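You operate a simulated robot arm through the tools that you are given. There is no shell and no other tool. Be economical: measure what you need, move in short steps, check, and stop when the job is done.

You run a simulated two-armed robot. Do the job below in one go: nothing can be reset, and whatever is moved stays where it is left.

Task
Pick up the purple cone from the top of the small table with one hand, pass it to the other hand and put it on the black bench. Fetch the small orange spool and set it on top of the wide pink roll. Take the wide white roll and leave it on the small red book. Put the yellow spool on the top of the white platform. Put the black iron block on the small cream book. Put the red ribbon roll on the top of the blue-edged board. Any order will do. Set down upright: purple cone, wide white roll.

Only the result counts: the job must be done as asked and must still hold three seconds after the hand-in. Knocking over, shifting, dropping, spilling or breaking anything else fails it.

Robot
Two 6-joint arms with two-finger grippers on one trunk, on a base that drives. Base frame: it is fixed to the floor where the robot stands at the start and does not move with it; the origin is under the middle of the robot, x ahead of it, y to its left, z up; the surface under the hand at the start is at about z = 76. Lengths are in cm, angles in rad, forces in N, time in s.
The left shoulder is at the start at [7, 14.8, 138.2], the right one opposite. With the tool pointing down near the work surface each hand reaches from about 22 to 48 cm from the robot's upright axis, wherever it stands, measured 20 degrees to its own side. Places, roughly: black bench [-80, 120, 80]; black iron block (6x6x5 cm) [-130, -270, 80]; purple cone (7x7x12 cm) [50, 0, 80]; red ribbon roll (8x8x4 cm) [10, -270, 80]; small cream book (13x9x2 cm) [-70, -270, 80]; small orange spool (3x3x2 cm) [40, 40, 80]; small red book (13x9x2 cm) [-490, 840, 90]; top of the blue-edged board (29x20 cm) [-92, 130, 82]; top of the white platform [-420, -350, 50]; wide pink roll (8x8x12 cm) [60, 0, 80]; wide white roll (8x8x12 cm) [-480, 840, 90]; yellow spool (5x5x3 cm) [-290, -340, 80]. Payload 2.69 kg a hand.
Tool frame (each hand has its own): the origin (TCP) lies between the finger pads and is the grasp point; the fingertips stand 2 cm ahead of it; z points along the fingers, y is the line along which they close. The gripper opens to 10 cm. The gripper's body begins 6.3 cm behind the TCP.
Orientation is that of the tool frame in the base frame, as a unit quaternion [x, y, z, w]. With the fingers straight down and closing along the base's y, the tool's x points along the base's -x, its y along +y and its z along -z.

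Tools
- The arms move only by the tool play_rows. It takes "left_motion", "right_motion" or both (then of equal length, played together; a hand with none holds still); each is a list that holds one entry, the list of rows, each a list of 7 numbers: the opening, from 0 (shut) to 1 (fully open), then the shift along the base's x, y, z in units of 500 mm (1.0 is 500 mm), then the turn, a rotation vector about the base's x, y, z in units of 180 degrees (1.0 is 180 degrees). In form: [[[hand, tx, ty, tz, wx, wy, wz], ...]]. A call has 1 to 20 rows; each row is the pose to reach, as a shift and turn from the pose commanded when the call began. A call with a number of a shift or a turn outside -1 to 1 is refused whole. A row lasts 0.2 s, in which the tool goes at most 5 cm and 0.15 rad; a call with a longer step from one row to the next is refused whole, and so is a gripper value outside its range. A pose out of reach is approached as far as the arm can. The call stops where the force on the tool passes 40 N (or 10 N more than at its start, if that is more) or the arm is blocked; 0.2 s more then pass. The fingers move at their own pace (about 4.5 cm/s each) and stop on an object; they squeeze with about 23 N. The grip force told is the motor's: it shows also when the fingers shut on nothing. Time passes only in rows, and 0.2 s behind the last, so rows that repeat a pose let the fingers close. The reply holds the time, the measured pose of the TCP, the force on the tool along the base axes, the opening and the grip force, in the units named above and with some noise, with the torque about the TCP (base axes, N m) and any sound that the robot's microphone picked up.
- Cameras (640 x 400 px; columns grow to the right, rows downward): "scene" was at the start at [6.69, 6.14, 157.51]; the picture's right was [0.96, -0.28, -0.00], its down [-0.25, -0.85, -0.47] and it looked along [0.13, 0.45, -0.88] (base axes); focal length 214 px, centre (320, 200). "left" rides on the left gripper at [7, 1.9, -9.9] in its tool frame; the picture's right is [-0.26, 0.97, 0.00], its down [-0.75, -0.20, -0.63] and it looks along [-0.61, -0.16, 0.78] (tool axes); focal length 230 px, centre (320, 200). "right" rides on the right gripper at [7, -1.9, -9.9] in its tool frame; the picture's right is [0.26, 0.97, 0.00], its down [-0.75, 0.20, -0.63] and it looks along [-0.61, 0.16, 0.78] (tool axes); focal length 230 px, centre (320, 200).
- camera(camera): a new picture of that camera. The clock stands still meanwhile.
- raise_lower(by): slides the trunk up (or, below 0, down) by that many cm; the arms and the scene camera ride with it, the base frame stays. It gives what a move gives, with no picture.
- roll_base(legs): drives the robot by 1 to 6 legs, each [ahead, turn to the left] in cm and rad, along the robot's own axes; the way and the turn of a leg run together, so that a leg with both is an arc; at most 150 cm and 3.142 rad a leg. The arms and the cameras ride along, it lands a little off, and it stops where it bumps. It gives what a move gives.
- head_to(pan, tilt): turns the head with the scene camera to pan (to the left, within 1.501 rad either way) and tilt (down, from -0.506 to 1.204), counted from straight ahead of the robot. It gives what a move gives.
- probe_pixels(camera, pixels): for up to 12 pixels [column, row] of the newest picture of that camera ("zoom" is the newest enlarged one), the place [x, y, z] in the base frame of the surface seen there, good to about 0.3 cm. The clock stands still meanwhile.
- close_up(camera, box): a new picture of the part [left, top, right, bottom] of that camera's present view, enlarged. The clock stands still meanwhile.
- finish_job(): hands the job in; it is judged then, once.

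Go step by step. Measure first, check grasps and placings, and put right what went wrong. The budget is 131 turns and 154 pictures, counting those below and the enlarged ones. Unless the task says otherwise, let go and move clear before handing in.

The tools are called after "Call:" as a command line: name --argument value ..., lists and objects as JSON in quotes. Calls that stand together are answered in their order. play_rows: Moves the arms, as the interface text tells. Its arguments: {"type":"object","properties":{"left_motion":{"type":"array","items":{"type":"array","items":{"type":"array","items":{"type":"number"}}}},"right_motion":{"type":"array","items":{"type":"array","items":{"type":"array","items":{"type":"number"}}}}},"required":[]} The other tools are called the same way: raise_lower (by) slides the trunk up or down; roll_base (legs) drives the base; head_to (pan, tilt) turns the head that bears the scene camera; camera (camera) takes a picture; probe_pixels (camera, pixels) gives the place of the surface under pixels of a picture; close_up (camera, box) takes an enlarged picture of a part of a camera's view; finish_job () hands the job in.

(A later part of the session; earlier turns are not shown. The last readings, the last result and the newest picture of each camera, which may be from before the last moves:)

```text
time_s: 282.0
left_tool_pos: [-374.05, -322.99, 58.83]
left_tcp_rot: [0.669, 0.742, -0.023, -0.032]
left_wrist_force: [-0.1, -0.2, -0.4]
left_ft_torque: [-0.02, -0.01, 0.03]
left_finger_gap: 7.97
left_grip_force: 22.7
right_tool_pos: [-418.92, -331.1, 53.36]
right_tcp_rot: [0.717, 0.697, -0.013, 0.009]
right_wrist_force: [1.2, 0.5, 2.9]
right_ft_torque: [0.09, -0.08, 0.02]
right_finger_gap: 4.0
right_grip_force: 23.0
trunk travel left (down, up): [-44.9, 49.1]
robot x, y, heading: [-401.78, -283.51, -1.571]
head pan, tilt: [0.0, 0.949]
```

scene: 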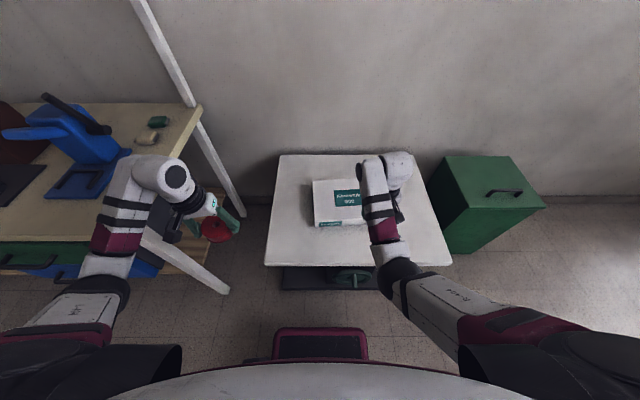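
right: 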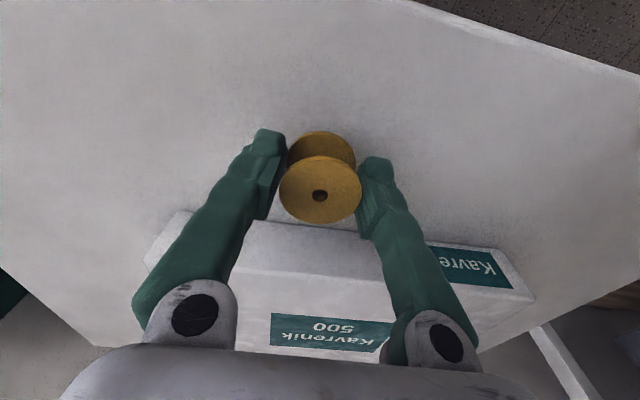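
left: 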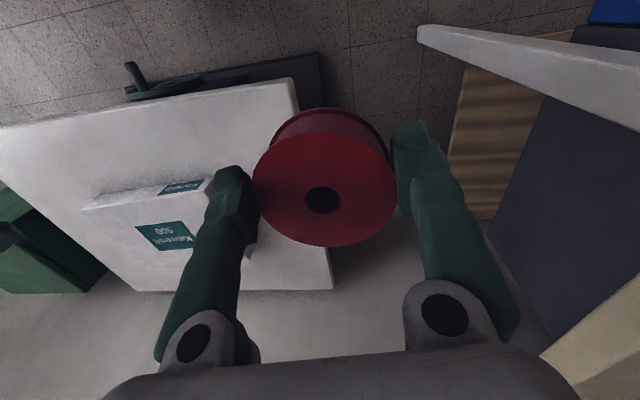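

Touching (3 N). Opening, then raising the trunk.

Call:
play_rows --right_motion '[[[0.5, 0, 0, 0, 0, 0, 0], [0.7, 0, 0, 0, 0, 0, 0], [0.75, 0, 0, 0, 0, 0, 0], [0.75, 0, 0, 0, 0, 0, 0]]]'

Call:
raise_lower --by 49.1

Call:
camera --camera "right"

```text
time_s: 283.0
left_tool_pos: [-373.97, -323.06, 58.83]
left_tcp_rot: [0.669, 0.743, -0.024, -0.033]
left_wrist_force: [0.1, 0.2, -1.0]
left_ft_torque: [-0.01, -0.04, -0.02]
left_finger_gap: 7.96
left_grip_force: 23.2
right_tool_pos: [-418.86, -331.07, 53.11]
right_tcp_rot: [0.717, 0.696, -0.014, 0.009]
right_wrist_force: [-0.6, 0.4, 0.4]
right_ft_torque: [-0.01, 0.03, 0.0]
right_finger_gap: 7.49
right_grip_force: 0.0
trunk travel left (down, up): [-44.9, 49.1]
robot x, y, heading: [-401.57, -283.52, -1.576]
head pan, tilt: [0.0, 0.949]
```

```text
refused: 49.1 is not a number from -40 to 40
```

```text
48 pictures are left
```

right: 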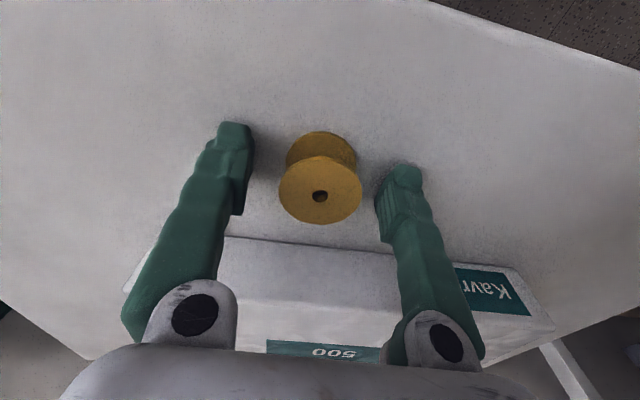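

Yellow spool is placed. Raising fully, backing out, and turning toward the bench side to look at the route.

Call:
raise_lower --by 40

Call:
raise_lower --by 9.1

Call:
roll_base --legs '[[-60, 0], [0, 2.4]]'

Call:
head_to --pan 0.0 --tilt 0.35

Call:
camera --camera "scene"

```text
time_s: 286.8
left_tool_pos: [-373.94, -323.15, 98.76]
left_tcp_rot: [0.669, 0.742, -0.025, -0.031]
left_wrist_force: [-0.8, 0.2, -0.4]
left_ft_torque: [0.03, -0.02, -0.02]
left_finger_gap: 7.95
left_grip_force: 22.8
right_tool_pos: [-419.02, -331.06, 93.18]
right_tcp_rot: [0.717, 0.697, -0.014, 0.009]
right_wrist_force: [-1.1, -0.6, 1.1]
right_ft_torque: [0.0, -0.02, 0.03]
right_finger_gap: 7.51
right_grip_force: 0.0
trunk travel left (down, up): [-84.9, 9.1]
robot x, y, heading: [-401.91, -283.6, -1.574]
head pan, tilt: [0.0, 0.949]
```

```text
time_s: 288.1
left_tool_pos: [-374.09, -323.1, 107.96]
left_tcp_rot: [0.669, 0.742, -0.024, -0.032]
left_wrist_force: [0.4, -0.8, 0.0]
left_ft_torque: [-0.03, -0.02, -0.02]
left_finger_gap: 7.98
left_grip_force: 23.1
right_tool_pos: [-419.04, -331.04, 102.21]
right_tcp_rot: [0.718, 0.696, -0.014, 0.009]
right_wrist_force: [0.2, -0.7, -0.3]
right_ft_torque: [-0.01, 0.03, 0.0]
right_finger_gap: 7.52
right_grip_force: 0.1
trunk travel left (down, up): [-94.0, 0.0]
robot x, y, heading: [-401.44, -283.25, -1.572]
head pan, tilt: [0.0, 0.949]
```

```text
time_s: 297.1
left_tool_pos: [-396.12, -175.64, 108.04]
left_tcp_rot: [-0.457, 0.889, -0.039, 0.012]
left_wrist_force: [0.1, -0.4, -0.4]
left_ft_torque: [0.02, 0.0, 0.02]
left_finger_gap: 7.9
left_grip_force: 23.1
right_tool_pos: [-357.3, -199.5, 102.28]
right_tcp_rot: [-0.396, 0.918, 0.004, 0.015]
right_wrist_force: [0.6, 0.8, 1.0]
right_ft_torque: [0.0, 0.02, 0.0]
right_finger_gap: 7.53
right_grip_force: 0.0
trunk travel left (down, up): [-94.0, 0.0]
robot x, y, heading: [-401.43, -223.27, 0.848]
head pan, tilt: [0.0, 0.949]
```

```text
time_s: 298.1
left_tool_pos: [-396.09, -175.55, 107.99]
left_tcp_rot: [-0.456, 0.889, -0.038, 0.013]
left_wrist_force: [-0.5, 0.5, -0.7]
left_ft_torque: [0.02, -0.02, -0.01]
left_finger_gap: 7.94
left_grip_force: 23.2
right_tool_pos: [-357.4, -199.32, 102.19]
right_tcp_rot: [-0.395, 0.918, 0.003, 0.015]
right_wrist_force: [0.4, -0.6, 0.9]
right_ft_torque: [0.01, -0.01, -0.02]
right_finger_gap: 7.52
right_grip_force: 0.1
trunk travel left (down, up): [-94.0, 0.0]
robot x, y, heading: [-401.7, -223.63, 0.841]
head pan, tilt: [0.0, 0.351]
```

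```text
47 pictures are left
```

scene: 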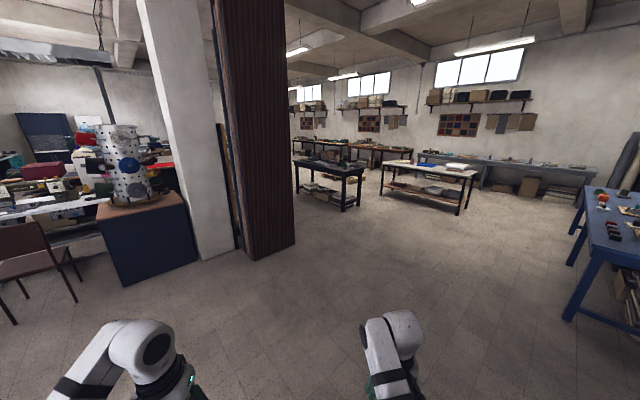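

The dark panel/column stands left; the bench's end is at (330,175). Probing for the corridor between them.

Call:
probe_pixels --camera "scene" --pixels '[[262, 257], [293, 243], [290, 200], [303, 206], [352, 210], [298, 166], [362, 173], [310, 230], [230, 255], [342, 165], [185, 262], [300, 185]]'

Call:
close_up --camera "scene" --box '[200, 120, 420, 270]'

```text
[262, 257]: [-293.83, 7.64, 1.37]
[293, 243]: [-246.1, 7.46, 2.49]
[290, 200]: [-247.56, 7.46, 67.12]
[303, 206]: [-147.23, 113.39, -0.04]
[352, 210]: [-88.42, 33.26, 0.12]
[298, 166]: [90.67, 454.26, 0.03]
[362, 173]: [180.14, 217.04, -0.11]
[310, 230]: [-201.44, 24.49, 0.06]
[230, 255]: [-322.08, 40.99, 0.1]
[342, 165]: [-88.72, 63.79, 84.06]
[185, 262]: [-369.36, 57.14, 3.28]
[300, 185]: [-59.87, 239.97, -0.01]
```

```text
2.67 times, centred on (310, 195) of scene
```

zoom: 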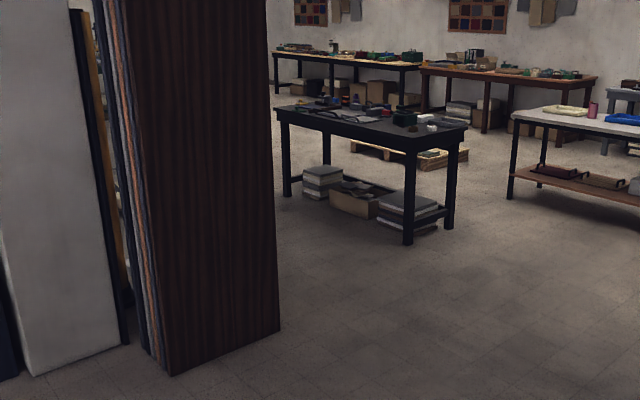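

Corridor is wide (x -240…-110). Driving to the bench's far side, ending at about (-175,108) facing +x.

Call:
roll_base --legs '[[0, -0.13], [150, 0], [150, 0], [0, 0.859], [135, 0], [0, -1.571]]'

Call:
head_to --pan 0.0 --tilt 0.85

Call:
camera --camera "scene"

```text
time_s: 325.5
left_tool_pos: [-127.41, 128.89, 107.96]
left_tcp_rot: [-0.032, 0.999, -0.04, -0.004]
left_wrist_force: [0.0, 0.5, -0.8]
left_ft_torque: [0.0, 0.05, 0.04]
left_finger_gap: 7.92
left_grip_force: 22.6
right_tool_pos: [-121.35, 83.95, 102.44]
right_tcp_rot: [0.035, 0.999, -0.004, 0.015]
right_wrist_force: [-0.5, -0.7, 0.1]
right_ft_torque: [0.03, 0.02, -0.01]
right_finger_gap: 7.5
right_grip_force: 0.0
trunk travel left (down, up): [-94.0, 0.0]
robot x, y, heading: [-168.31, 103.28, -0.039]
head pan, tilt: [0.0, 0.351]
```

```text
time_s: 326.4
left_tool_pos: [-127.47, 129.04, 108.03]
left_tcp_rot: [-0.032, 0.999, -0.04, -0.005]
left_wrist_force: [-0.2, 0.5, -0.7]
left_ft_torque: [-0.02, 0.0, 0.0]
left_finger_gap: 7.9
left_grip_force: 22.7
right_tool_pos: [-121.46, 83.94, 102.31]
right_tcp_rot: [0.035, 0.999, -0.005, 0.015]
right_wrist_force: [-0.3, 0.3, 0.0]
right_ft_torque: [-0.01, 0.01, 0.0]
right_finger_gap: 7.52
right_grip_force: 0.1
trunk travel left (down, up): [-94.0, 0.0]
robot x, y, heading: [-167.98, 103.26, -0.043]
head pan, tilt: [0.0, 0.85]
```

```text
45 pictures are left
```

scene: 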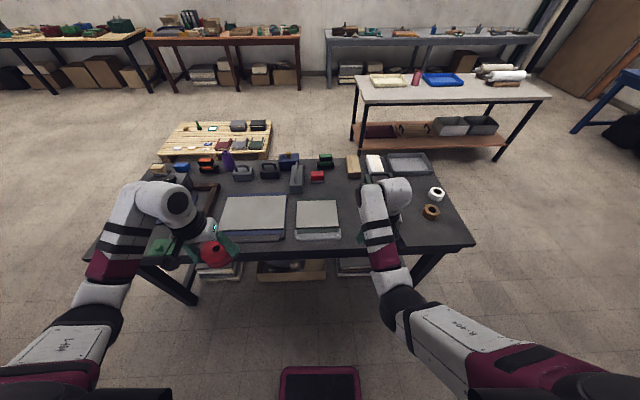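

The blue-edged board is at (255,215). Probing its surface and near edge/handle.

Call:
probe_pixels --camera "scene" --pixels '[[255, 213], [230, 200], [283, 200], [224, 228], [285, 230], [250, 238], [250, 230], [250, 243], [215, 252], [300, 160], [160, 245], [205, 190]]'

Call:
close_up --camera "scene" --box '[140, 145, 340, 270]'

```text
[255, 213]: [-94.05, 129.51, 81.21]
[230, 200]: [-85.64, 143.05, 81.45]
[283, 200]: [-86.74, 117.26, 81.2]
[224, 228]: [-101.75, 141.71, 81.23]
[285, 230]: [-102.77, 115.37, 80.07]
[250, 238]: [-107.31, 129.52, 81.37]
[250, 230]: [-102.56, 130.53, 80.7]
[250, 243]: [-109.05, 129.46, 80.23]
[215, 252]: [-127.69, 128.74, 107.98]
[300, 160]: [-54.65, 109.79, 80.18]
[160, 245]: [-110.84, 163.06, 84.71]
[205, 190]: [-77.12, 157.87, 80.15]
```

```text
3.20 times, centred on (240, 208) of scene
```

zoom: 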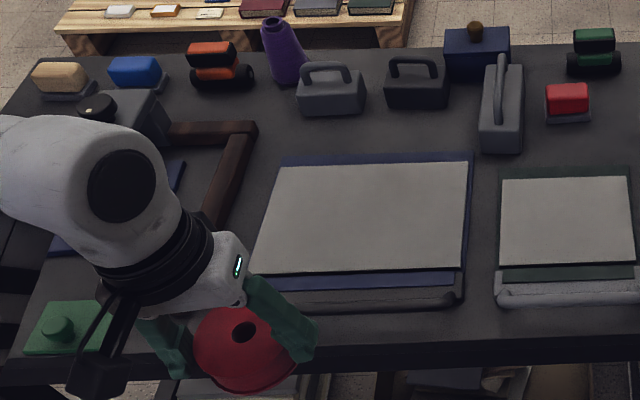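

Board centre ≈ (-93.5,130), z 81.3. Driving 30 cm closer (straightening heading) and lowering the trunk 10 cm.

Call:
roll_base --legs '[[0, 0.04], [29, 0]]'

Call:
raise_lower --by -8

Call:
camera --camera "left"

Call:
camera --camera "scene"

```text
time_s: 328.8
left_tool_pos: [-99.81, 130.33, 108.07]
left_tcp_rot: [-0.049, 0.998, -0.041, -0.003]
left_wrist_force: [0.3, -0.2, -0.4]
left_ft_torque: [0.03, 0.01, -0.04]
left_finger_gap: 7.89
left_grip_force: 23.2
right_tool_pos: [-92.08, 85.43, 102.46]
right_tcp_rot: [0.018, 1.0, -0.004, 0.017]
right_wrist_force: [0.7, -0.1, 0.3]
right_ft_torque: [0.0, -0.03, 0.01]
right_finger_gap: 7.48
right_grip_force: 0.1
trunk travel left (down, up): [-94.0, 0.0]
robot x, y, heading: [-139.28, 103.12, -0.006]
head pan, tilt: [0.0, 0.85]
```

```text
time_s: 330.0
left_tool_pos: [-99.57, 130.22, 99.91]
left_tcp_rot: [-0.049, 0.998, -0.041, -0.003]
left_wrist_force: [0.7, 0.0, -0.1]
left_ft_torque: [0.01, -0.02, 0.01]
left_finger_gap: 7.89
left_grip_force: 22.9
right_tool_pos: [-91.85, 85.42, 94.3]
right_tcp_rot: [0.018, 1.0, -0.003, 0.016]
right_wrist_force: [0.0, 0.2, -1.1]
right_ft_torque: [0.0, 0.03, 0.0]
right_finger_gap: 7.5
right_grip_force: 0.0
trunk travel left (down, up): [-86.0, 8.0]
robot x, y, heading: [-139.29, 102.78, -0.005]
head pan, tilt: [0.0, 0.85]
```

```text
43 pictures are left
```

left: 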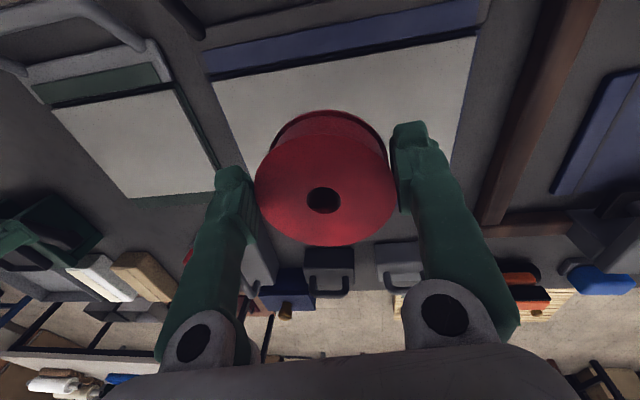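

```text
42 pictures are left
```

scene: 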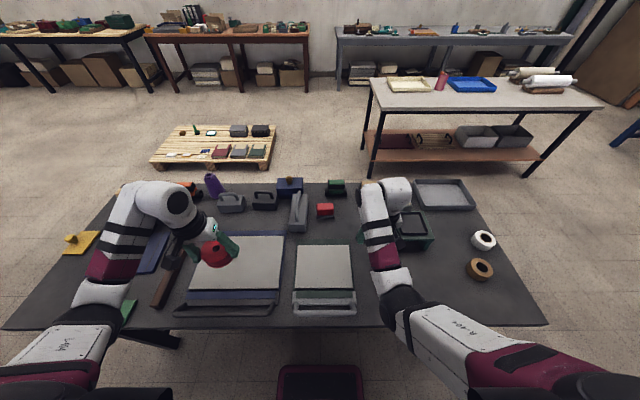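

Ribbon is just short of the board's middle. Moving +6 cm in x and down to near the surface.

Call:
play_rows --left_motion '[[[0, 0.06, 0, -0.03, 0, 0, 0], [0, 0.12, 0, -0.07, 0, 0, 0], [0, 0.12, 0, -0.14, 0, 0, 0], [0, 0.12, 0, -0.21, 0, 0, 0], [0, 0.12, 0, -0.27, 0, 0, 0], [0, 0.12, 0, -0.3, 0, 0, 0], [0, 0.12, 0, -0.3, 0, 0, 0]]]'

Call:
camera --camera "left"

```text
time_s: 331.6
left_tool_pos: [-95.14, 128.52, 87.21]
left_tcp_rot: [-0.053, 0.998, -0.04, -0.002]
left_wrist_force: [-0.2, 0.2, -0.2]
left_ft_torque: [-0.01, 0.03, 0.01]
left_finger_gap: 7.9
left_grip_force: 22.9
left hand out of reach, approached as far as the arm can: row 4, 5, 6, 7
right_tool_pos: [-91.84, 85.32, 94.38]
right_tcp_rot: [0.017, 1.0, -0.003, 0.016]
right_wrist_force: [0.5, 0.2, 0.6]
right_ft_torque: [0.01, 0.03, -0.01]
right_finger_gap: 7.49
right_grip_force: 0.0
trunk travel left (down, up): [-86.0, 8.0]
robot x, y, heading: [-139.25, 103.0, -0.006]
head pan, tilt: [0.0, 0.85]
```

```text
41 pictures are left
```

left: 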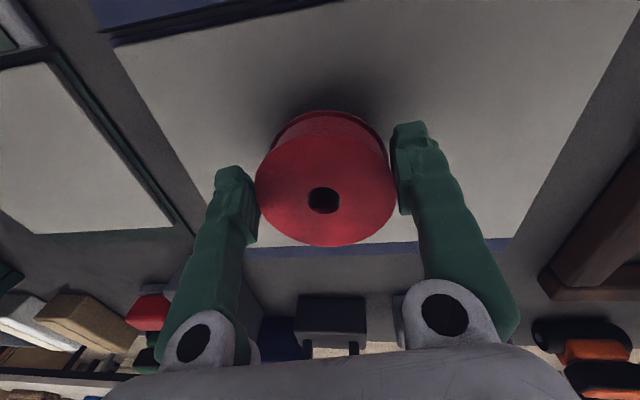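

Over the board's middle. Lowering the trunk 3.2 cm to touch down.

Call:
raise_lower --by -3.2

Call:
camera --camera "left"

```text
time_s: 332.3
left_tool_pos: [-95.09, 128.4, 84.46]
left_tcp_rot: [-0.053, 0.998, -0.04, 0.001]
left_wrist_force: [2.1, 4.0, 29.2]
left_ft_torque: [0.07, -0.38, 0.02]
left_finger_gap: 8.01
left_grip_force: 22.8
right_tool_pos: [-92.04, 85.22, 91.3]
right_tcp_rot: [0.017, 1.0, -0.004, 0.016]
right_wrist_force: [1.3, -1.2, -0.1]
right_ft_torque: [-0.01, 0.01, 0.02]
right_finger_gap: 7.5
right_grip_force: 0.1
trunk travel left (down, up): [-82.8, 11.2]
robot x, y, heading: [-139.07, 103.07, -0.008]
head pan, tilt: [0.0, 0.85]
```

```text
40 pictures are left
```

left: 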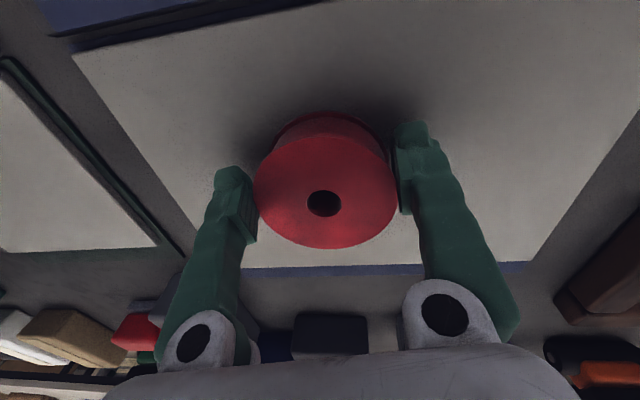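

Contact at 29 N. Opening the left hand and raising.

Call:
play_rows --left_motion '[[[0.9, 0, 0, 0, 0, 0, 0], [1, 0, 0, 0, 0, 0, 0], [1, 0, 0, 0, 0, 0, 0], [1, 0, 0, 0, 0, 0, 0]]]'

Call:
raise_lower --by 11.2

Call:
camera --camera "left"

```text
time_s: 333.3
left_tool_pos: [-95.12, 128.53, 84.16]
left_tcp_rot: [-0.053, 0.998, -0.039, -0.004]
left_wrist_force: [0.0, 0.2, 0.5]
left_ft_torque: [-0.01, -0.01, 0.03]
left_finger_gap: 9.97
left_grip_force: 0.1
right_tool_pos: [-91.89, 85.27, 91.06]
right_tcp_rot: [0.018, 1.0, -0.003, 0.016]
right_wrist_force: [-0.3, 0.4, -0.8]
right_ft_torque: [0.03, 0.0, 0.02]
right_finger_gap: 7.49
right_grip_force: 0.0
trunk travel left (down, up): [-82.8, 11.2]
robot x, y, heading: [-139.35, 103.04, -0.005]
head pan, tilt: [0.0, 0.85]
```

```text
time_s: 334.8
left_tool_pos: [-95.07, 128.36, 95.25]
left_tcp_rot: [-0.053, 0.998, -0.039, -0.002]
left_wrist_force: [0.4, 0.0, -0.2]
left_ft_torque: [-0.01, -0.01, 0.0]
left_finger_gap: 10.01
left_grip_force: 0.1
right_tool_pos: [-91.94, 85.33, 102.25]
right_tcp_rot: [0.017, 1.0, -0.004, 0.016]
right_wrist_force: [-0.6, -0.1, 0.4]
right_ft_torque: [-0.03, 0.0, 0.01]
right_finger_gap: 7.48
right_grip_force: 0.0
trunk travel left (down, up): [-94.0, 0.0]
robot x, y, heading: [-139.07, 103.16, -0.008]
head pan, tilt: [0.0, 0.85]
```

```text
39 pictures are left
```

left: 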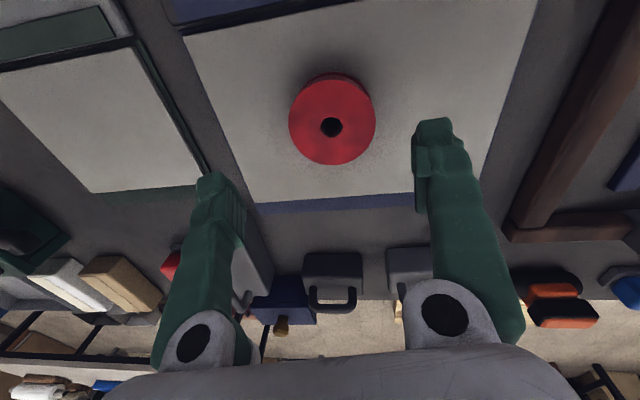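

The ribbon is flat on the board. Raising the left hand, backing off, and turning toward the far table at (-480,840).

Call:
play_rows --left_motion '[[[1, 0, 0, 0.06, 0, 0, 0], [1, 0, 0, 0.12, 0, 0, 0], [1, 0, 0, 0.18, 0, 0, 0], [1, 0, 0, 0.2, 0, 0, 0]]]'

Call:
roll_base --legs '[[-26, 0], [0, 1.7]]'

Call:
head_to --pan 0.3 --tilt 0.35

Call:
camera --camera "scene"

```text
time_s: 335.8
left_tool_pos: [-95.06, 128.35, 105.32]
left_tcp_rot: [-0.054, 0.998, -0.039, -0.003]
left_wrist_force: [-1.2, -1.1, -0.8]
left_ft_torque: [-0.01, -0.01, 0.0]
left_finger_gap: 10.04
left_grip_force: 0.1
right_tool_pos: [-91.93, 85.36, 102.48]
right_tcp_rot: [0.017, 1.0, -0.005, 0.015]
right_wrist_force: [0.3, 0.3, -0.2]
right_ft_torque: [-0.02, -0.01, 0.01]
right_finger_gap: 7.51
right_grip_force: 0.1
trunk travel left (down, up): [-94.0, 0.0]
robot x, y, heading: [-139.31, 103.54, -0.007]
head pan, tilt: [0.0, 0.85]
```

```text
time_s: 341.7
left_tool_pos: [-196.35, 143.53, 105.24]
left_tcp_rot: [0.788, -0.615, 0.027, -0.029]
left_wrist_force: [0.8, 0.7, 0.1]
left_ft_torque: [0.01, 0.0, 0.0]
left_finger_gap: 10.01
left_grip_force: 0.1
right_tool_pos: [-154.05, 152.6, 102.39]
right_tcp_rot: [0.742, -0.67, -0.009, -0.013]
right_wrist_force: [-0.2, 0.4, -0.1]
right_ft_torque: [0.01, -0.02, 0.01]
right_finger_gap: 7.51
right_grip_force: 0.0
trunk travel left (down, up): [-94.0, 0.0]
robot x, y, heading: [-165.1, 102.95, 1.701]
head pan, tilt: [0.0, 0.85]
```

```text
time_s: 342.7
left_tool_pos: [-196.37, 143.47, 105.36]
left_tcp_rot: [0.788, -0.615, 0.027, -0.027]
left_wrist_force: [0.3, 0.6, -0.5]
left_ft_torque: [0.01, -0.02, 0.05]
left_finger_gap: 10.02
left_grip_force: 0.0
right_tool_pos: [-154.32, 152.48, 102.43]
right_tcp_rot: [0.742, -0.67, -0.01, -0.013]
right_wrist_force: [-0.2, -0.4, 0.2]
right_ft_torque: [-0.02, -0.02, 0.0]
right_finger_gap: 7.53
right_grip_force: 0.0
trunk travel left (down, up): [-94.0, 0.0]
robot x, y, heading: [-165.13, 103.35, 1.697]
head pan, tilt: [0.3, 0.351]
```

```text
38 pictures are left
```

scene: 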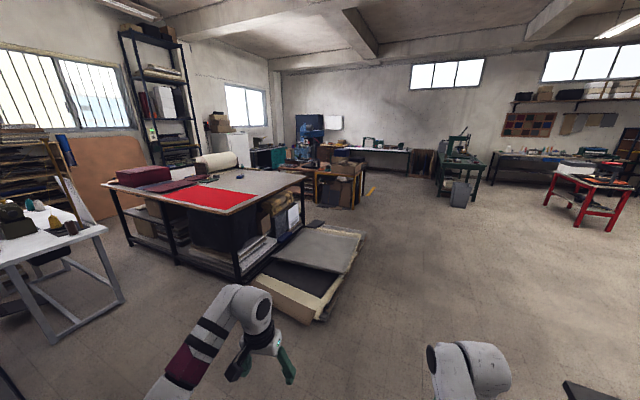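

The target lies straight ahead in this view, around (325,150). Zooming.

Call:
close_up --camera "scene" --box '[260, 100, 480, 235]'

Call:
probe_pixels --camera "zoom" --pixels '[[220, 200], [290, 190], [420, 150], [330, 130], [230, 165], [350, 145], [300, 290], [240, 380], [130, 300], [180, 260], [330, 260], [440, 235]]'

```text
2.91 times, centred on (370, 168) of scene
```

zoom: 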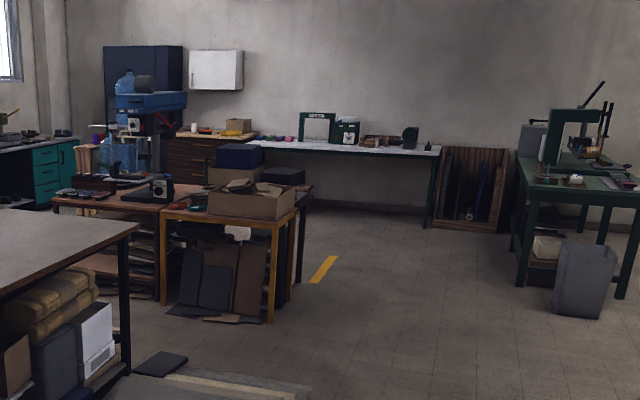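

```text
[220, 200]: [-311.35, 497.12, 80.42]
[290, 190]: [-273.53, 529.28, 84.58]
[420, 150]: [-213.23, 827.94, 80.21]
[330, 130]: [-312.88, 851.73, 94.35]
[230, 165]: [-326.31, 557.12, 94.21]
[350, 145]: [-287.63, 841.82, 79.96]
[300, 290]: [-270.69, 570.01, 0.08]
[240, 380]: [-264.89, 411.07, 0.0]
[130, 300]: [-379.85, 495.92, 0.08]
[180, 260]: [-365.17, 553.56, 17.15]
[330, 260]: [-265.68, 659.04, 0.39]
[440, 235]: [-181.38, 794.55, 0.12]
```

Target cabinet seems at zoom (195,145). I'll drive north along x≈-165 to y≈650, then look again.

Call:
probe_pixels --camera "zoom" --pixels '[[205, 140], [181, 130], [205, 130], [140, 150], [240, 125], [250, 140], [520, 260], [600, 300], [290, 392], [310, 388]]'

Call:
roll_base --legs '[[0, -0.13], [150, 0], [150, 0], [150, 0], [97, 0], [0, 0.9]]'

Call:
head_to --pan 0.0 --tilt 0.4

Call:
camera --camera "scene"

```text
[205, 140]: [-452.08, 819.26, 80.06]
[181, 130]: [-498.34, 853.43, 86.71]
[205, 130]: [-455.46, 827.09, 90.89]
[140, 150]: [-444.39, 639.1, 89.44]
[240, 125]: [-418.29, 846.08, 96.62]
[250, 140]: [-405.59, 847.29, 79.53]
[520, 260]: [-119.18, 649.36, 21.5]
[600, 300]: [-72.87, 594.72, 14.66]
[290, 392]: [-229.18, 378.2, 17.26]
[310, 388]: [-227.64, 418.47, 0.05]
```

```text
time_s: 368.3
left_tool_pos: [-156.21, 676.25, 105.35]
left_tcp_rot: [0.71, -0.704, 0.03, -0.023]
left_wrist_force: [0.0, -0.1, 0.3]
left_ft_torque: [-0.05, 0.02, -0.03]
left_finger_gap: 9.99
left_grip_force: 0.1
right_tool_pos: [-113.04, 675.14, 102.18]
right_tcp_rot: [-0.657, 0.753, 0.006, 0.013]
right_wrist_force: [-0.3, -0.5, 0.4]
right_ft_torque: [-0.04, -0.01, 0.02]
right_finger_gap: 7.48
right_grip_force: 0.1
trunk travel left (down, up): [-94.0, 0.0]
robot x, y, heading: [-135.77, 629.76, 1.452]
head pan, tilt: [0.3, 0.351]
stopped in leg 5: the robot was blocked; the commanded pose is now the measured one
```

```text
time_s: 369.1
left_tool_pos: [-156.32, 676.45, 105.23]
left_tcp_rot: [0.71, -0.703, 0.032, -0.024]
left_wrist_force: [0.0, 0.7, -0.1]
left_ft_torque: [-0.02, -0.01, 0.02]
left_finger_gap: 9.99
left_grip_force: 0.0
right_tool_pos: [-113.21, 675.24, 102.12]
right_tcp_rot: [-0.658, 0.753, 0.006, 0.013]
right_wrist_force: [0.7, 0.3, 0.4]
right_ft_torque: [0.0, -0.01, -0.04]
right_finger_gap: 7.51
right_grip_force: 0.0
trunk travel left (down, up): [-94.0, 0.0]
robot x, y, heading: [-135.95, 629.5, 1.453]
head pan, tilt: [0.0, 0.4]
```

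```text
36 pictures are left
```

scene: 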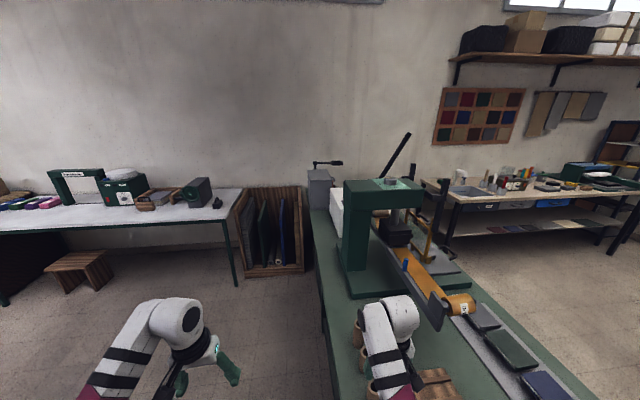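

I drifted right and touched the green machine's table leg; the arm is clear. I'll back off, then go diagonally to about (-215,698) and face -x.

Call:
roll_base --legs '[[-65, 0], [0, 0.61], [148, 0], [0, 0.9]]'

Call:
head_to --pan 0.0 --tilt 0.5

Call:
camera --camera "scene"

```text
time_s: 383.7
left_tool_pos: [-259.72, 675.97, 105.37]
left_tcp_rot: [0.999, -0.028, 0.007, -0.04]
left_wrist_force: [0.7, 0.1, -0.4]
left_ft_torque: [0.01, -0.04, -0.04]
left_finger_gap: 10.01
left_grip_force: 0.2
right_tool_pos: [-255.77, 718.89, 102.28]
right_tcp_rot: [0.995, -0.099, -0.013, -0.006]
right_wrist_force: [0.3, 0.9, -0.3]
right_ft_torque: [-0.01, -0.01, 0.01]
right_finger_gap: 7.5
right_grip_force: 0.1
trunk travel left (down, up): [-94.0, 0.0]
robot x, y, heading: [-211.81, 693.25, 2.954]
head pan, tilt: [0.0, 0.4]
```

```text
time_s: 384.4
left_tool_pos: [-259.66, 675.86, 105.37]
left_tcp_rot: [0.999, -0.029, 0.006, -0.038]
left_wrist_force: [-0.1, -0.1, 0.4]
left_ft_torque: [0.01, 0.02, 0.03]
left_finger_gap: 9.99
left_grip_force: 0.1
right_tool_pos: [-255.66, 718.74, 102.26]
right_tcp_rot: [0.995, -0.1, -0.013, -0.006]
right_wrist_force: [0.0, 0.2, 0.1]
right_ft_torque: [0.02, 0.0, 0.01]
right_finger_gap: 7.49
right_grip_force: 0.0
trunk travel left (down, up): [-94.0, 0.0]
robot x, y, heading: [-211.87, 693.41, 2.956]
head pan, tilt: [0.0, 0.499]
```

```text
35 pictures are left
```

scene: 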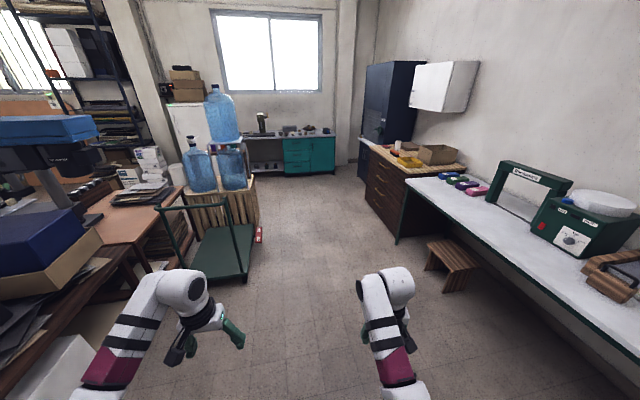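

The wooden cabinet is ahead right at (410,160), with a stool and a cart along the way. Zoom and probe.

Call:
close_up --camera "scene" --box '[340, 120, 480, 210]'

Call:
probe_pixels --camera "scene" --pixels '[[245, 280], [262, 245], [430, 265], [445, 290], [395, 240], [362, 180], [362, 145], [405, 178], [400, 160], [440, 152], [410, 185], [255, 205]]'

```text
4.44 times, centred on (410, 165) of scene
```

zoom: 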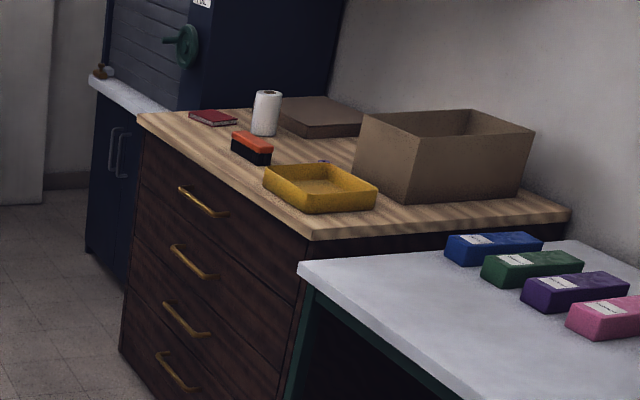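

```text
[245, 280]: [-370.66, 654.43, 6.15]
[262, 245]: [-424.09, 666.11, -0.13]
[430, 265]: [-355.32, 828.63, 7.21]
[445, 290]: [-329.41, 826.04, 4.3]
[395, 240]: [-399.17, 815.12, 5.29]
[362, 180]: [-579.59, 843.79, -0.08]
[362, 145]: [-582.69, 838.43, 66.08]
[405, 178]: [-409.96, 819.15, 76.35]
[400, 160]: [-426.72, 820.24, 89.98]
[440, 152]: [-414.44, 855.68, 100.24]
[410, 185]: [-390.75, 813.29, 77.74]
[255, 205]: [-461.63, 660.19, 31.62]
```

White roll at zoom (267,113) and red book at (213,118). Probing them.

Call:
probe_pixels --camera "zoom" --pixels '[[267, 95], [267, 130], [258, 115], [278, 115], [213, 117], [192, 116], [215, 125], [236, 120], [252, 140], [310, 115], [160, 125], [240, 190]]'

```text
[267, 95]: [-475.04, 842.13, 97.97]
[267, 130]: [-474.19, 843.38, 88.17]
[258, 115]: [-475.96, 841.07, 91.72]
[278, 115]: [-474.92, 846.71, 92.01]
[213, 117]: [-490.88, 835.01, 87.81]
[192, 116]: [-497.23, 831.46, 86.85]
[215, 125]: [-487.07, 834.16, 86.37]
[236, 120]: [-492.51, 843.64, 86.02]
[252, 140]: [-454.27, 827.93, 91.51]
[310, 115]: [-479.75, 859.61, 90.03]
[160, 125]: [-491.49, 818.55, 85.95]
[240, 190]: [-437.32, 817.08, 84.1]
```

Cabinet top is z 86; roll ≈ (-478,844), book centre ≈ (-491.5,837). Checking the tall navy locker and counter left of it, and the cardboard box.

Call:
probe_pixels --camera "zoom" --pixels '[[125, 95], [150, 60], [180, 100], [185, 45], [250, 60], [115, 30], [370, 120], [360, 190], [525, 130], [105, 72], [290, 60], [140, 105]]'

```text
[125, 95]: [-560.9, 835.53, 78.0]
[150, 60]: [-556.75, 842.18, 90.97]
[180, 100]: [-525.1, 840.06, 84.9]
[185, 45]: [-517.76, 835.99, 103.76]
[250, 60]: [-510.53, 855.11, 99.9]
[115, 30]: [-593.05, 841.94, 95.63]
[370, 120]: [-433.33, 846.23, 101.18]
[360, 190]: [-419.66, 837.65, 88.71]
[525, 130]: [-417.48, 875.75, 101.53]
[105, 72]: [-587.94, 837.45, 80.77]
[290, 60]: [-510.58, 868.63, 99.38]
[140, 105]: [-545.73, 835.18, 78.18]
```

The locker (y≥840, x≤-511) would clash with the left hand if I face straight on, so I'll approach at heading ≈2.0 using the right hand. Driving to a waypoint at (-458,760).

Call:
roll_base --legs '[[0, -0.08], [130, 0], [125, 0], [0, -0.876]]'

Call:
head_to --pan 0.0 --tilt 0.7

Call:
camera --camera "scene"

```text
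time_s: 399.6
left_tool_pos: [-501.76, 787.91, 105.29]
left_tcp_rot: [0.876, -0.482, 0.023, -0.032]
left_wrist_force: [0.2, 1.0, 0.6]
left_ft_torque: [-0.01, -0.01, -0.02]
left_finger_gap: 9.97
left_grip_force: 0.1
right_tool_pos: [-464.63, 809.46, 102.23]
right_tcp_rot: [0.839, -0.544, -0.009, -0.012]
right_wrist_force: [0.3, 0.1, 0.4]
right_ft_torque: [0.0, 0.02, 0.0]
right_finger_gap: 7.52
right_grip_force: 0.0
trunk travel left (down, up): [-94.0, 0.0]
robot x, y, heading: [-459.94, 759.36, 2.01]
head pan, tilt: [0.0, 0.499]
```

```text
time_s: 400.3
left_tool_pos: [-501.7, 787.92, 105.32]
left_tcp_rot: [0.875, -0.482, 0.023, -0.033]
left_wrist_force: [0.2, 0.2, -1.1]
left_ft_torque: [-0.01, 0.01, 0.0]
left_finger_gap: 9.99
left_grip_force: 0.0
right_tool_pos: [-464.46, 809.66, 102.13]
right_tcp_rot: [0.839, -0.544, -0.009, -0.011]
right_wrist_force: [0.4, 0.4, 0.1]
right_ft_torque: [-0.01, -0.01, 0.01]
right_finger_gap: 7.5
right_grip_force: 0.0
trunk travel left (down, up): [-94.0, 0.0]
robot x, y, heading: [-459.49, 759.43, 2.009]
head pan, tilt: [0.0, 0.7]
```

```text
33 pictures are left
```

scene: 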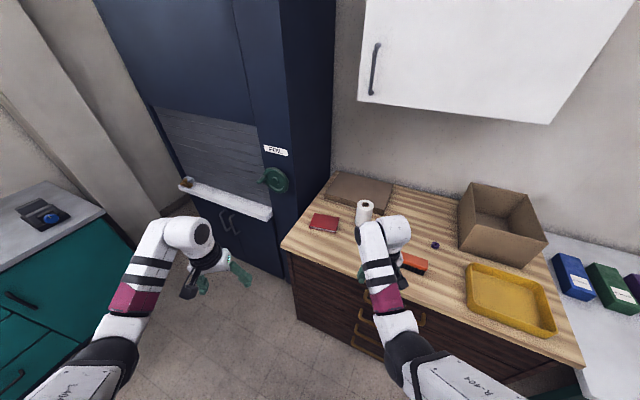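

Good view: roll at (365,210), book at (323,222). Zooming to measure.

Call:
close_up --camera "scene" --box '[290, 180, 400, 250]'

Call:
probe_pixels --camera "zoom" --pixels '[[135, 220], [280, 245], [150, 270], [300, 210], [200, 210], [200, 245], [415, 140], [440, 125], [470, 140], [400, 170], [440, 200], [440, 155]]'

Call:
camera --camera "right"

```text
5.71 times, centred on (345, 215) of scene
```

zoom: 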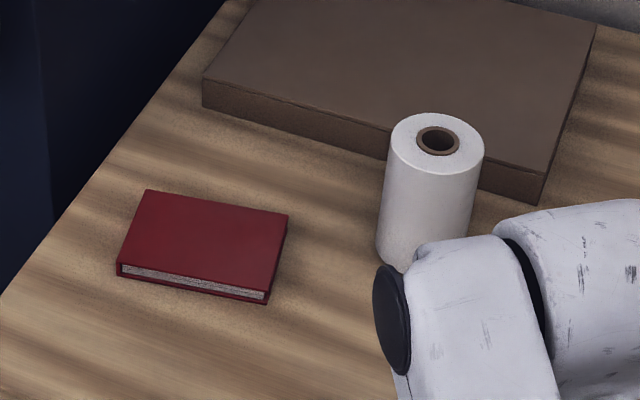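

```text
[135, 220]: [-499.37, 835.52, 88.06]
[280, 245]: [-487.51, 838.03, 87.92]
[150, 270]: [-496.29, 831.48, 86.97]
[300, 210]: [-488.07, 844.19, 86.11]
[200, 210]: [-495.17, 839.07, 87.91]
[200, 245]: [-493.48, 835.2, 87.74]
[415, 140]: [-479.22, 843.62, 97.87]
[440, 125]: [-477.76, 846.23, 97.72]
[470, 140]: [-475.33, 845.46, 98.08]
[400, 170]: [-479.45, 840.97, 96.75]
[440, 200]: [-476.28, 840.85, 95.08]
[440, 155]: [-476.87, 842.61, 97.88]
```

```text
31 pictures are left
```

right: 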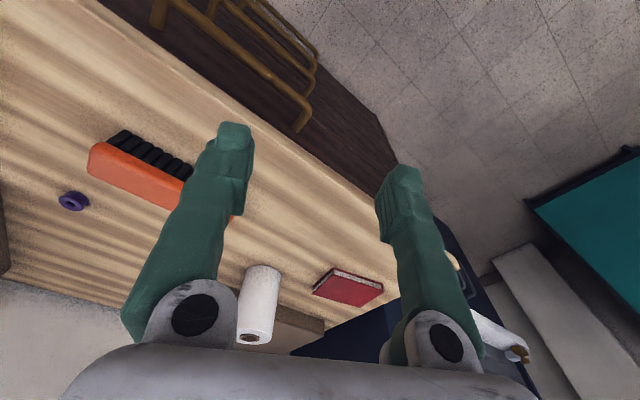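

Roll centre (-477.3,844.2), top 98; book centre (-493.6,836.1), top 87.9. Extending the right arm slightly, opening fully, then driving 31 cm forward with tips above the roll.

Call:
play_rows --right_motion '[[[1, 0.004, 0.04, 0.015, 0, 0, 0], [1, 0.008, 0.08, 0.03, 0, 0, 0], [1, 0.012, 0.116, 0.04, 0, 0, 0], [1, 0.012, 0.116, 0.04, 0, 0, 0]]]'

Call:
roll_base --legs '[[28, 0]]'

Call:
camera --camera "right"

Call:
camera --camera "scene"

```text
time_s: 401.3
left_tool_pos: [-501.71, 787.91, 105.33]
left_tcp_rot: [0.875, -0.483, 0.023, -0.031]
left_wrist_force: [-0.3, 0.6, 0.2]
left_ft_torque: [-0.02, -0.01, -0.04]
left_finger_gap: 9.97
left_grip_force: 0.0
right_tool_pos: [-463.84, 815.59, 104.25]
right_tcp_rot: [0.839, -0.543, -0.01, -0.012]
right_wrist_force: [-0.4, 0.1, -0.1]
right_ft_torque: [-0.01, -0.03, 0.02]
right_finger_gap: 10.0
right_grip_force: 0.0
trunk travel left (down, up): [-94.0, 0.0]
robot x, y, heading: [-460.06, 759.31, 2.008]
head pan, tilt: [0.0, 0.7]
```

```text
time_s: 403.3
left_tool_pos: [-513.72, 813.62, 105.53]
left_tcp_rot: [0.875, -0.482, 0.022, -0.033]
left_wrist_force: [-0.8, -0.4, 0.9]
left_ft_torque: [0.02, 0.04, 0.01]
left_finger_gap: 10.0
left_grip_force: 0.0
right_tool_pos: [-475.98, 841.32, 104.27]
right_tcp_rot: [0.84, -0.543, -0.011, -0.012]
right_wrist_force: [0.6, 0.1, 0.7]
right_ft_torque: [0.02, -0.02, -0.02]
right_finger_gap: 10.01
right_grip_force: 0.0
trunk travel left (down, up): [-94.0, 0.0]
robot x, y, heading: [-472.41, 784.68, 2.007]
head pan, tilt: [0.0, 0.7]
```

```text
30 pictures are left
```

right: 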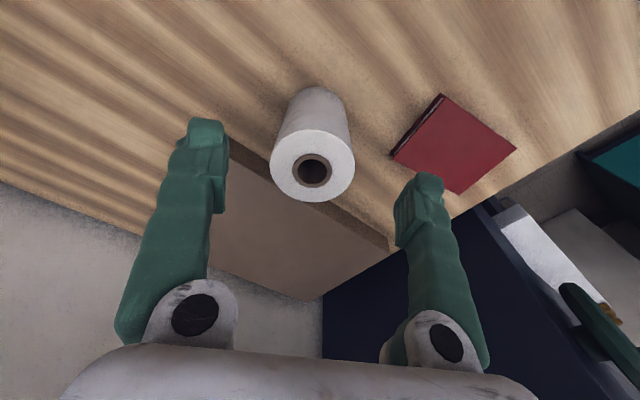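

```text
29 pictures are left
```

scene: 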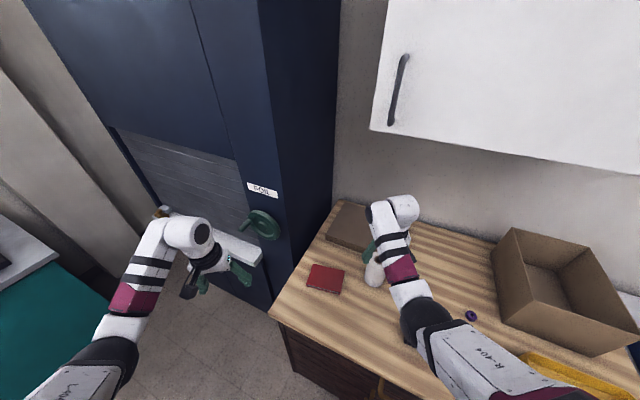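

Nearly above. Probing the roll's rim from the right camera.

Call:
probe_pixels --camera "right" --pixels '[[274, 165], [350, 165], [312, 133], [312, 199], [290, 145], [335, 190]]'

Call:
play_rows --right_motion '[[[1, -0.013, 0.03, 0, 0, 0, 0], [1, -0.026, 0.058, 0, 0, 0, 0], [1, -0.026, 0.058, 0, 0, 0, 0]]]'

Call:
camera --camera "right"

```text
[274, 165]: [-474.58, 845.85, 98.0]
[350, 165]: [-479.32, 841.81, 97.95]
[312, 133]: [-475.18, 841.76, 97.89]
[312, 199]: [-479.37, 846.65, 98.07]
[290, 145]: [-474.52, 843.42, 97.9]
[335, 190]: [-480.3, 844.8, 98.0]
```

```text
time_s: 404.1
left_tool_pos: [-513.9, 813.75, 105.36]
left_tcp_rot: [0.875, -0.482, 0.023, -0.033]
left_wrist_force: [-0.3, 0.2, 0.2]
left_ft_torque: [-0.01, -0.01, 0.01]
left_finger_gap: 10.02
left_grip_force: 0.0
right_tool_pos: [-477.3, 844.4, 104.19]
right_tcp_rot: [0.84, -0.543, -0.01, -0.012]
right_wrist_force: [-0.6, 0.1, -0.1]
right_ft_torque: [0.03, 0.02, 0.01]
right_finger_gap: 9.98
right_grip_force: 0.1
trunk travel left (down, up): [-94.0, 0.0]
robot x, y, heading: [-471.85, 784.73, 2.007]
head pan, tilt: [0.0, 0.7]
```

```text
28 pictures are left
```

right: 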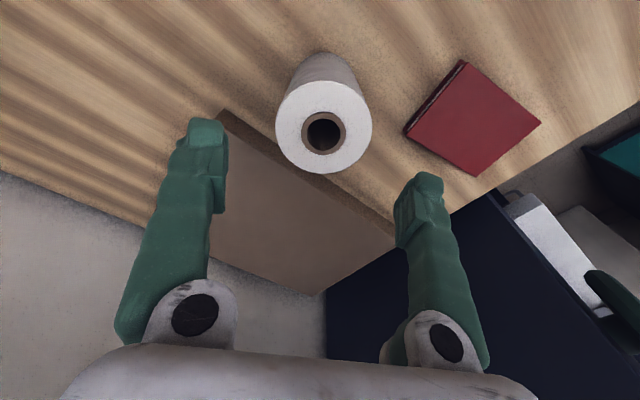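

Centred: rim centre (-477.1,844.1) vs TCP (-477.3,844.4). Lowering the trunk 9.7 cm and closing.

Call:
raise_lower --by -9.7

Call:
play_rows --right_motion '[[[0, 0, 0, 0, 0, 0, 0], [0, 0, 0, 0, 0, 0, 0], [0, 0, 0, 0, 0, 0, 0], [0, 0, 0, 0, 0, 0, 0], [0, 0, 0, 0, 0, 0, 0]]]'

Call:
camera --camera "right"

```text
time_s: 405.4
left_tool_pos: [-513.79, 813.78, 95.56]
left_tcp_rot: [0.875, -0.482, 0.023, -0.032]
left_wrist_force: [0.6, -0.3, -1.2]
left_ft_torque: [0.03, -0.03, 0.02]
left_finger_gap: 9.99
left_grip_force: 0.0
right_tool_pos: [-477.18, 844.47, 94.44]
right_tcp_rot: [0.84, -0.543, -0.01, -0.011]
right_wrist_force: [-0.2, 0.2, 0.7]
right_ft_torque: [0.01, 0.01, -0.02]
right_finger_gap: 9.99
right_grip_force: 0.0
trunk travel left (down, up): [-84.3, 9.7]
robot x, y, heading: [-472.0, 785.18, 2.01]
head pan, tilt: [0.0, 0.7]
```

```text
time_s: 406.6
left_tool_pos: [-514.02, 813.8, 95.59]
left_tcp_rot: [0.875, -0.482, 0.023, -0.031]
left_wrist_force: [0.0, -0.1, -0.3]
left_ft_torque: [0.03, -0.01, -0.02]
left_finger_gap: 10.0
left_grip_force: 0.2
right_tool_pos: [-477.42, 844.37, 94.49]
right_tcp_rot: [0.839, -0.544, -0.01, -0.013]
right_wrist_force: [-1.8, -0.1, -0.5]
right_ft_torque: [0.04, -0.07, 0.02]
right_finger_gap: 7.87
right_grip_force: 22.3
trunk travel left (down, up): [-84.3, 9.7]
robot x, y, heading: [-471.7, 785.02, 2.014]
head pan, tilt: [0.0, 0.7]
```

```text
27 pictures are left
```

right: 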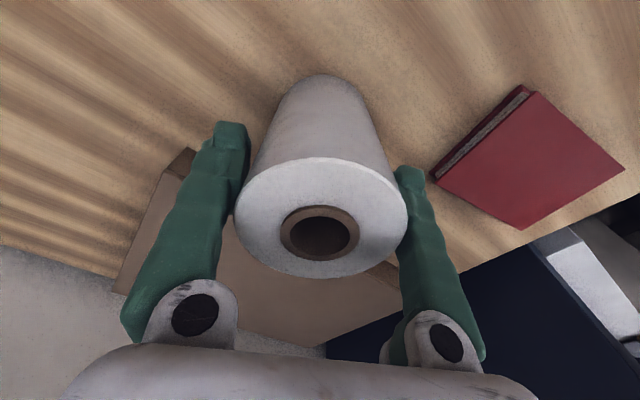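

Gripped at 7.9 cm. Raising 5 cm and moving across to above the book.

Call:
raise_lower --by 5

Call:
play_rows --right_motion '[[[0, -0.05, -0.024, 0.01, 0, 0, 0], [0, -0.11, -0.053, 0.01, 0, 0, 0], [0, -0.17, -0.082, 0.01, 0, 0, 0], [0, -0.23, -0.112, 0.01, 0, 0, 0], [0, -0.29, -0.14, 0.01, 0, 0, 0], [0, -0.33, -0.16, 0.01, 0, 0, 0], [0, -0.33, -0.16, 0.01, 0, 0, 0]]]'

Call:
camera --camera "right"

Call:
close_up --camera "scene" --box '[250, 180, 450, 320]'

```text
time_s: 407.6
left_tool_pos: [-513.88, 814.06, 100.59]
left_tcp_rot: [0.875, -0.482, 0.024, -0.032]
left_wrist_force: [0.4, 0.1, -0.6]
left_ft_torque: [-0.02, 0.01, -0.03]
left_finger_gap: 9.98
left_grip_force: 0.0
right_tool_pos: [-477.36, 844.61, 99.41]
right_tcp_rot: [0.84, -0.543, -0.009, -0.012]
right_wrist_force: [0.3, -0.5, -3.1]
right_ft_torque: [0.0, 0.01, 0.0]
right_finger_gap: 7.86
right_grip_force: 23.2
trunk travel left (down, up): [-89.3, 4.7]
robot x, y, heading: [-472.08, 785.2, 2.009]
head pan, tilt: [0.0, 0.7]
```

```text
time_s: 409.1
left_tool_pos: [-513.85, 813.87, 100.55]
left_tcp_rot: [0.875, -0.482, 0.023, -0.032]
left_wrist_force: [0.7, -0.1, 0.5]
left_ft_torque: [0.04, 0.0, -0.02]
left_finger_gap: 10.02
left_grip_force: 0.2
right_tool_pos: [-493.9, 836.78, 100.03]
right_tcp_rot: [0.839, -0.544, -0.01, -0.011]
right_wrist_force: [0.8, -0.1, -3.8]
right_ft_torque: [-0.01, 0.02, -0.02]
right_finger_gap: 7.87
right_grip_force: 23.2
trunk travel left (down, up): [-89.3, 4.7]
robot x, y, heading: [-471.99, 784.97, 2.008]
head pan, tilt: [0.0, 0.7]
```

```text
26 pictures are left
```

right: 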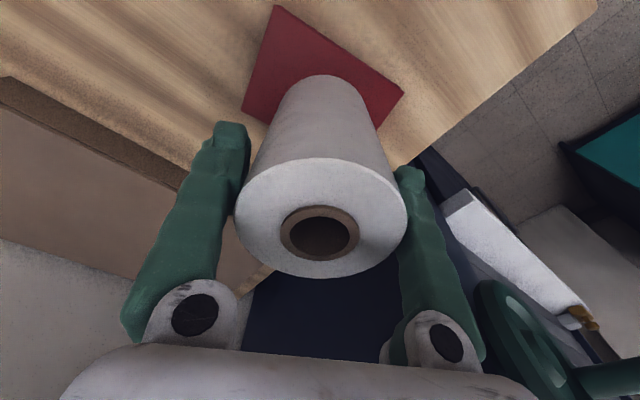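

```text
2.86 times, centred on (350, 250) of scene
```

zoom: 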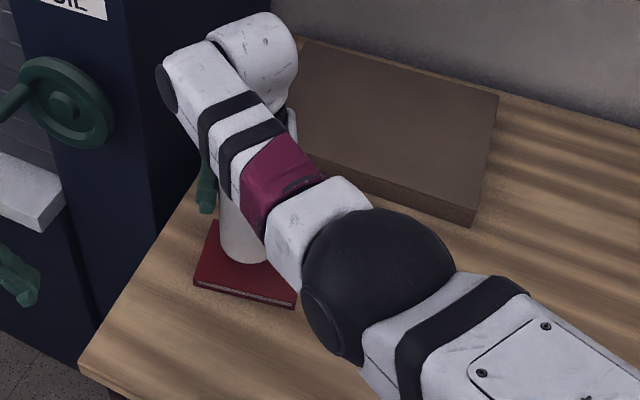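

Roll is over the book. Probing the book's visible corners to centre it well.

Call:
probe_pixels --camera "right" --pixels '[[279, 14], [398, 92], [248, 106], [260, 60], [340, 50], [380, 115], [262, 122], [240, 215], [403, 215], [320, 162]]'

```text
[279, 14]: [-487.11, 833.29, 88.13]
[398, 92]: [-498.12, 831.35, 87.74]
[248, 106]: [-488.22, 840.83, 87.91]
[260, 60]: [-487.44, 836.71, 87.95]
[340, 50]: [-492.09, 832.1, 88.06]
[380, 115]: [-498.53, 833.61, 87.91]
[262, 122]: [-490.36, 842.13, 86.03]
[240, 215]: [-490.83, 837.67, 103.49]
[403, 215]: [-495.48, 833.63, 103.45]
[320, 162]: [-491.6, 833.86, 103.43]
```

Roll centre ≈ (-493.7,836.5) vs book centre (-493.7,836.3). Lowering 3.5 cm.

Call:
raise_lower --by -3.6

Call:
camera --camera "right"

```text
time_s: 409.9
left_tool_pos: [-514.03, 813.72, 97.0]
left_tcp_rot: [0.875, -0.482, 0.023, -0.033]
left_wrist_force: [0.1, -0.2, -1.1]
left_ft_torque: [-0.04, -0.02, -0.02]
left_finger_gap: 10.01
left_grip_force: 0.1
right_tool_pos: [-493.99, 836.56, 96.42]
right_tcp_rot: [0.839, -0.544, -0.009, -0.011]
right_wrist_force: [0.2, -0.4, -3.3]
right_ft_torque: [0.02, -0.02, -0.01]
right_finger_gap: 7.88
right_grip_force: 22.5
trunk travel left (down, up): [-85.7, 8.3]
robot x, y, heading: [-471.72, 785.17, 2.008]
head pan, tilt: [0.0, 0.7]
```

```text
24 pictures are left
```

right: 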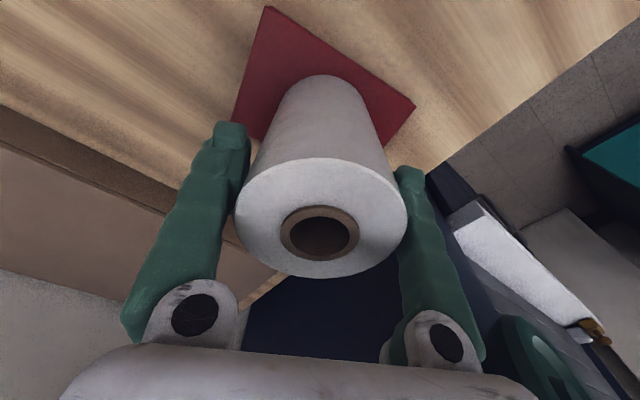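

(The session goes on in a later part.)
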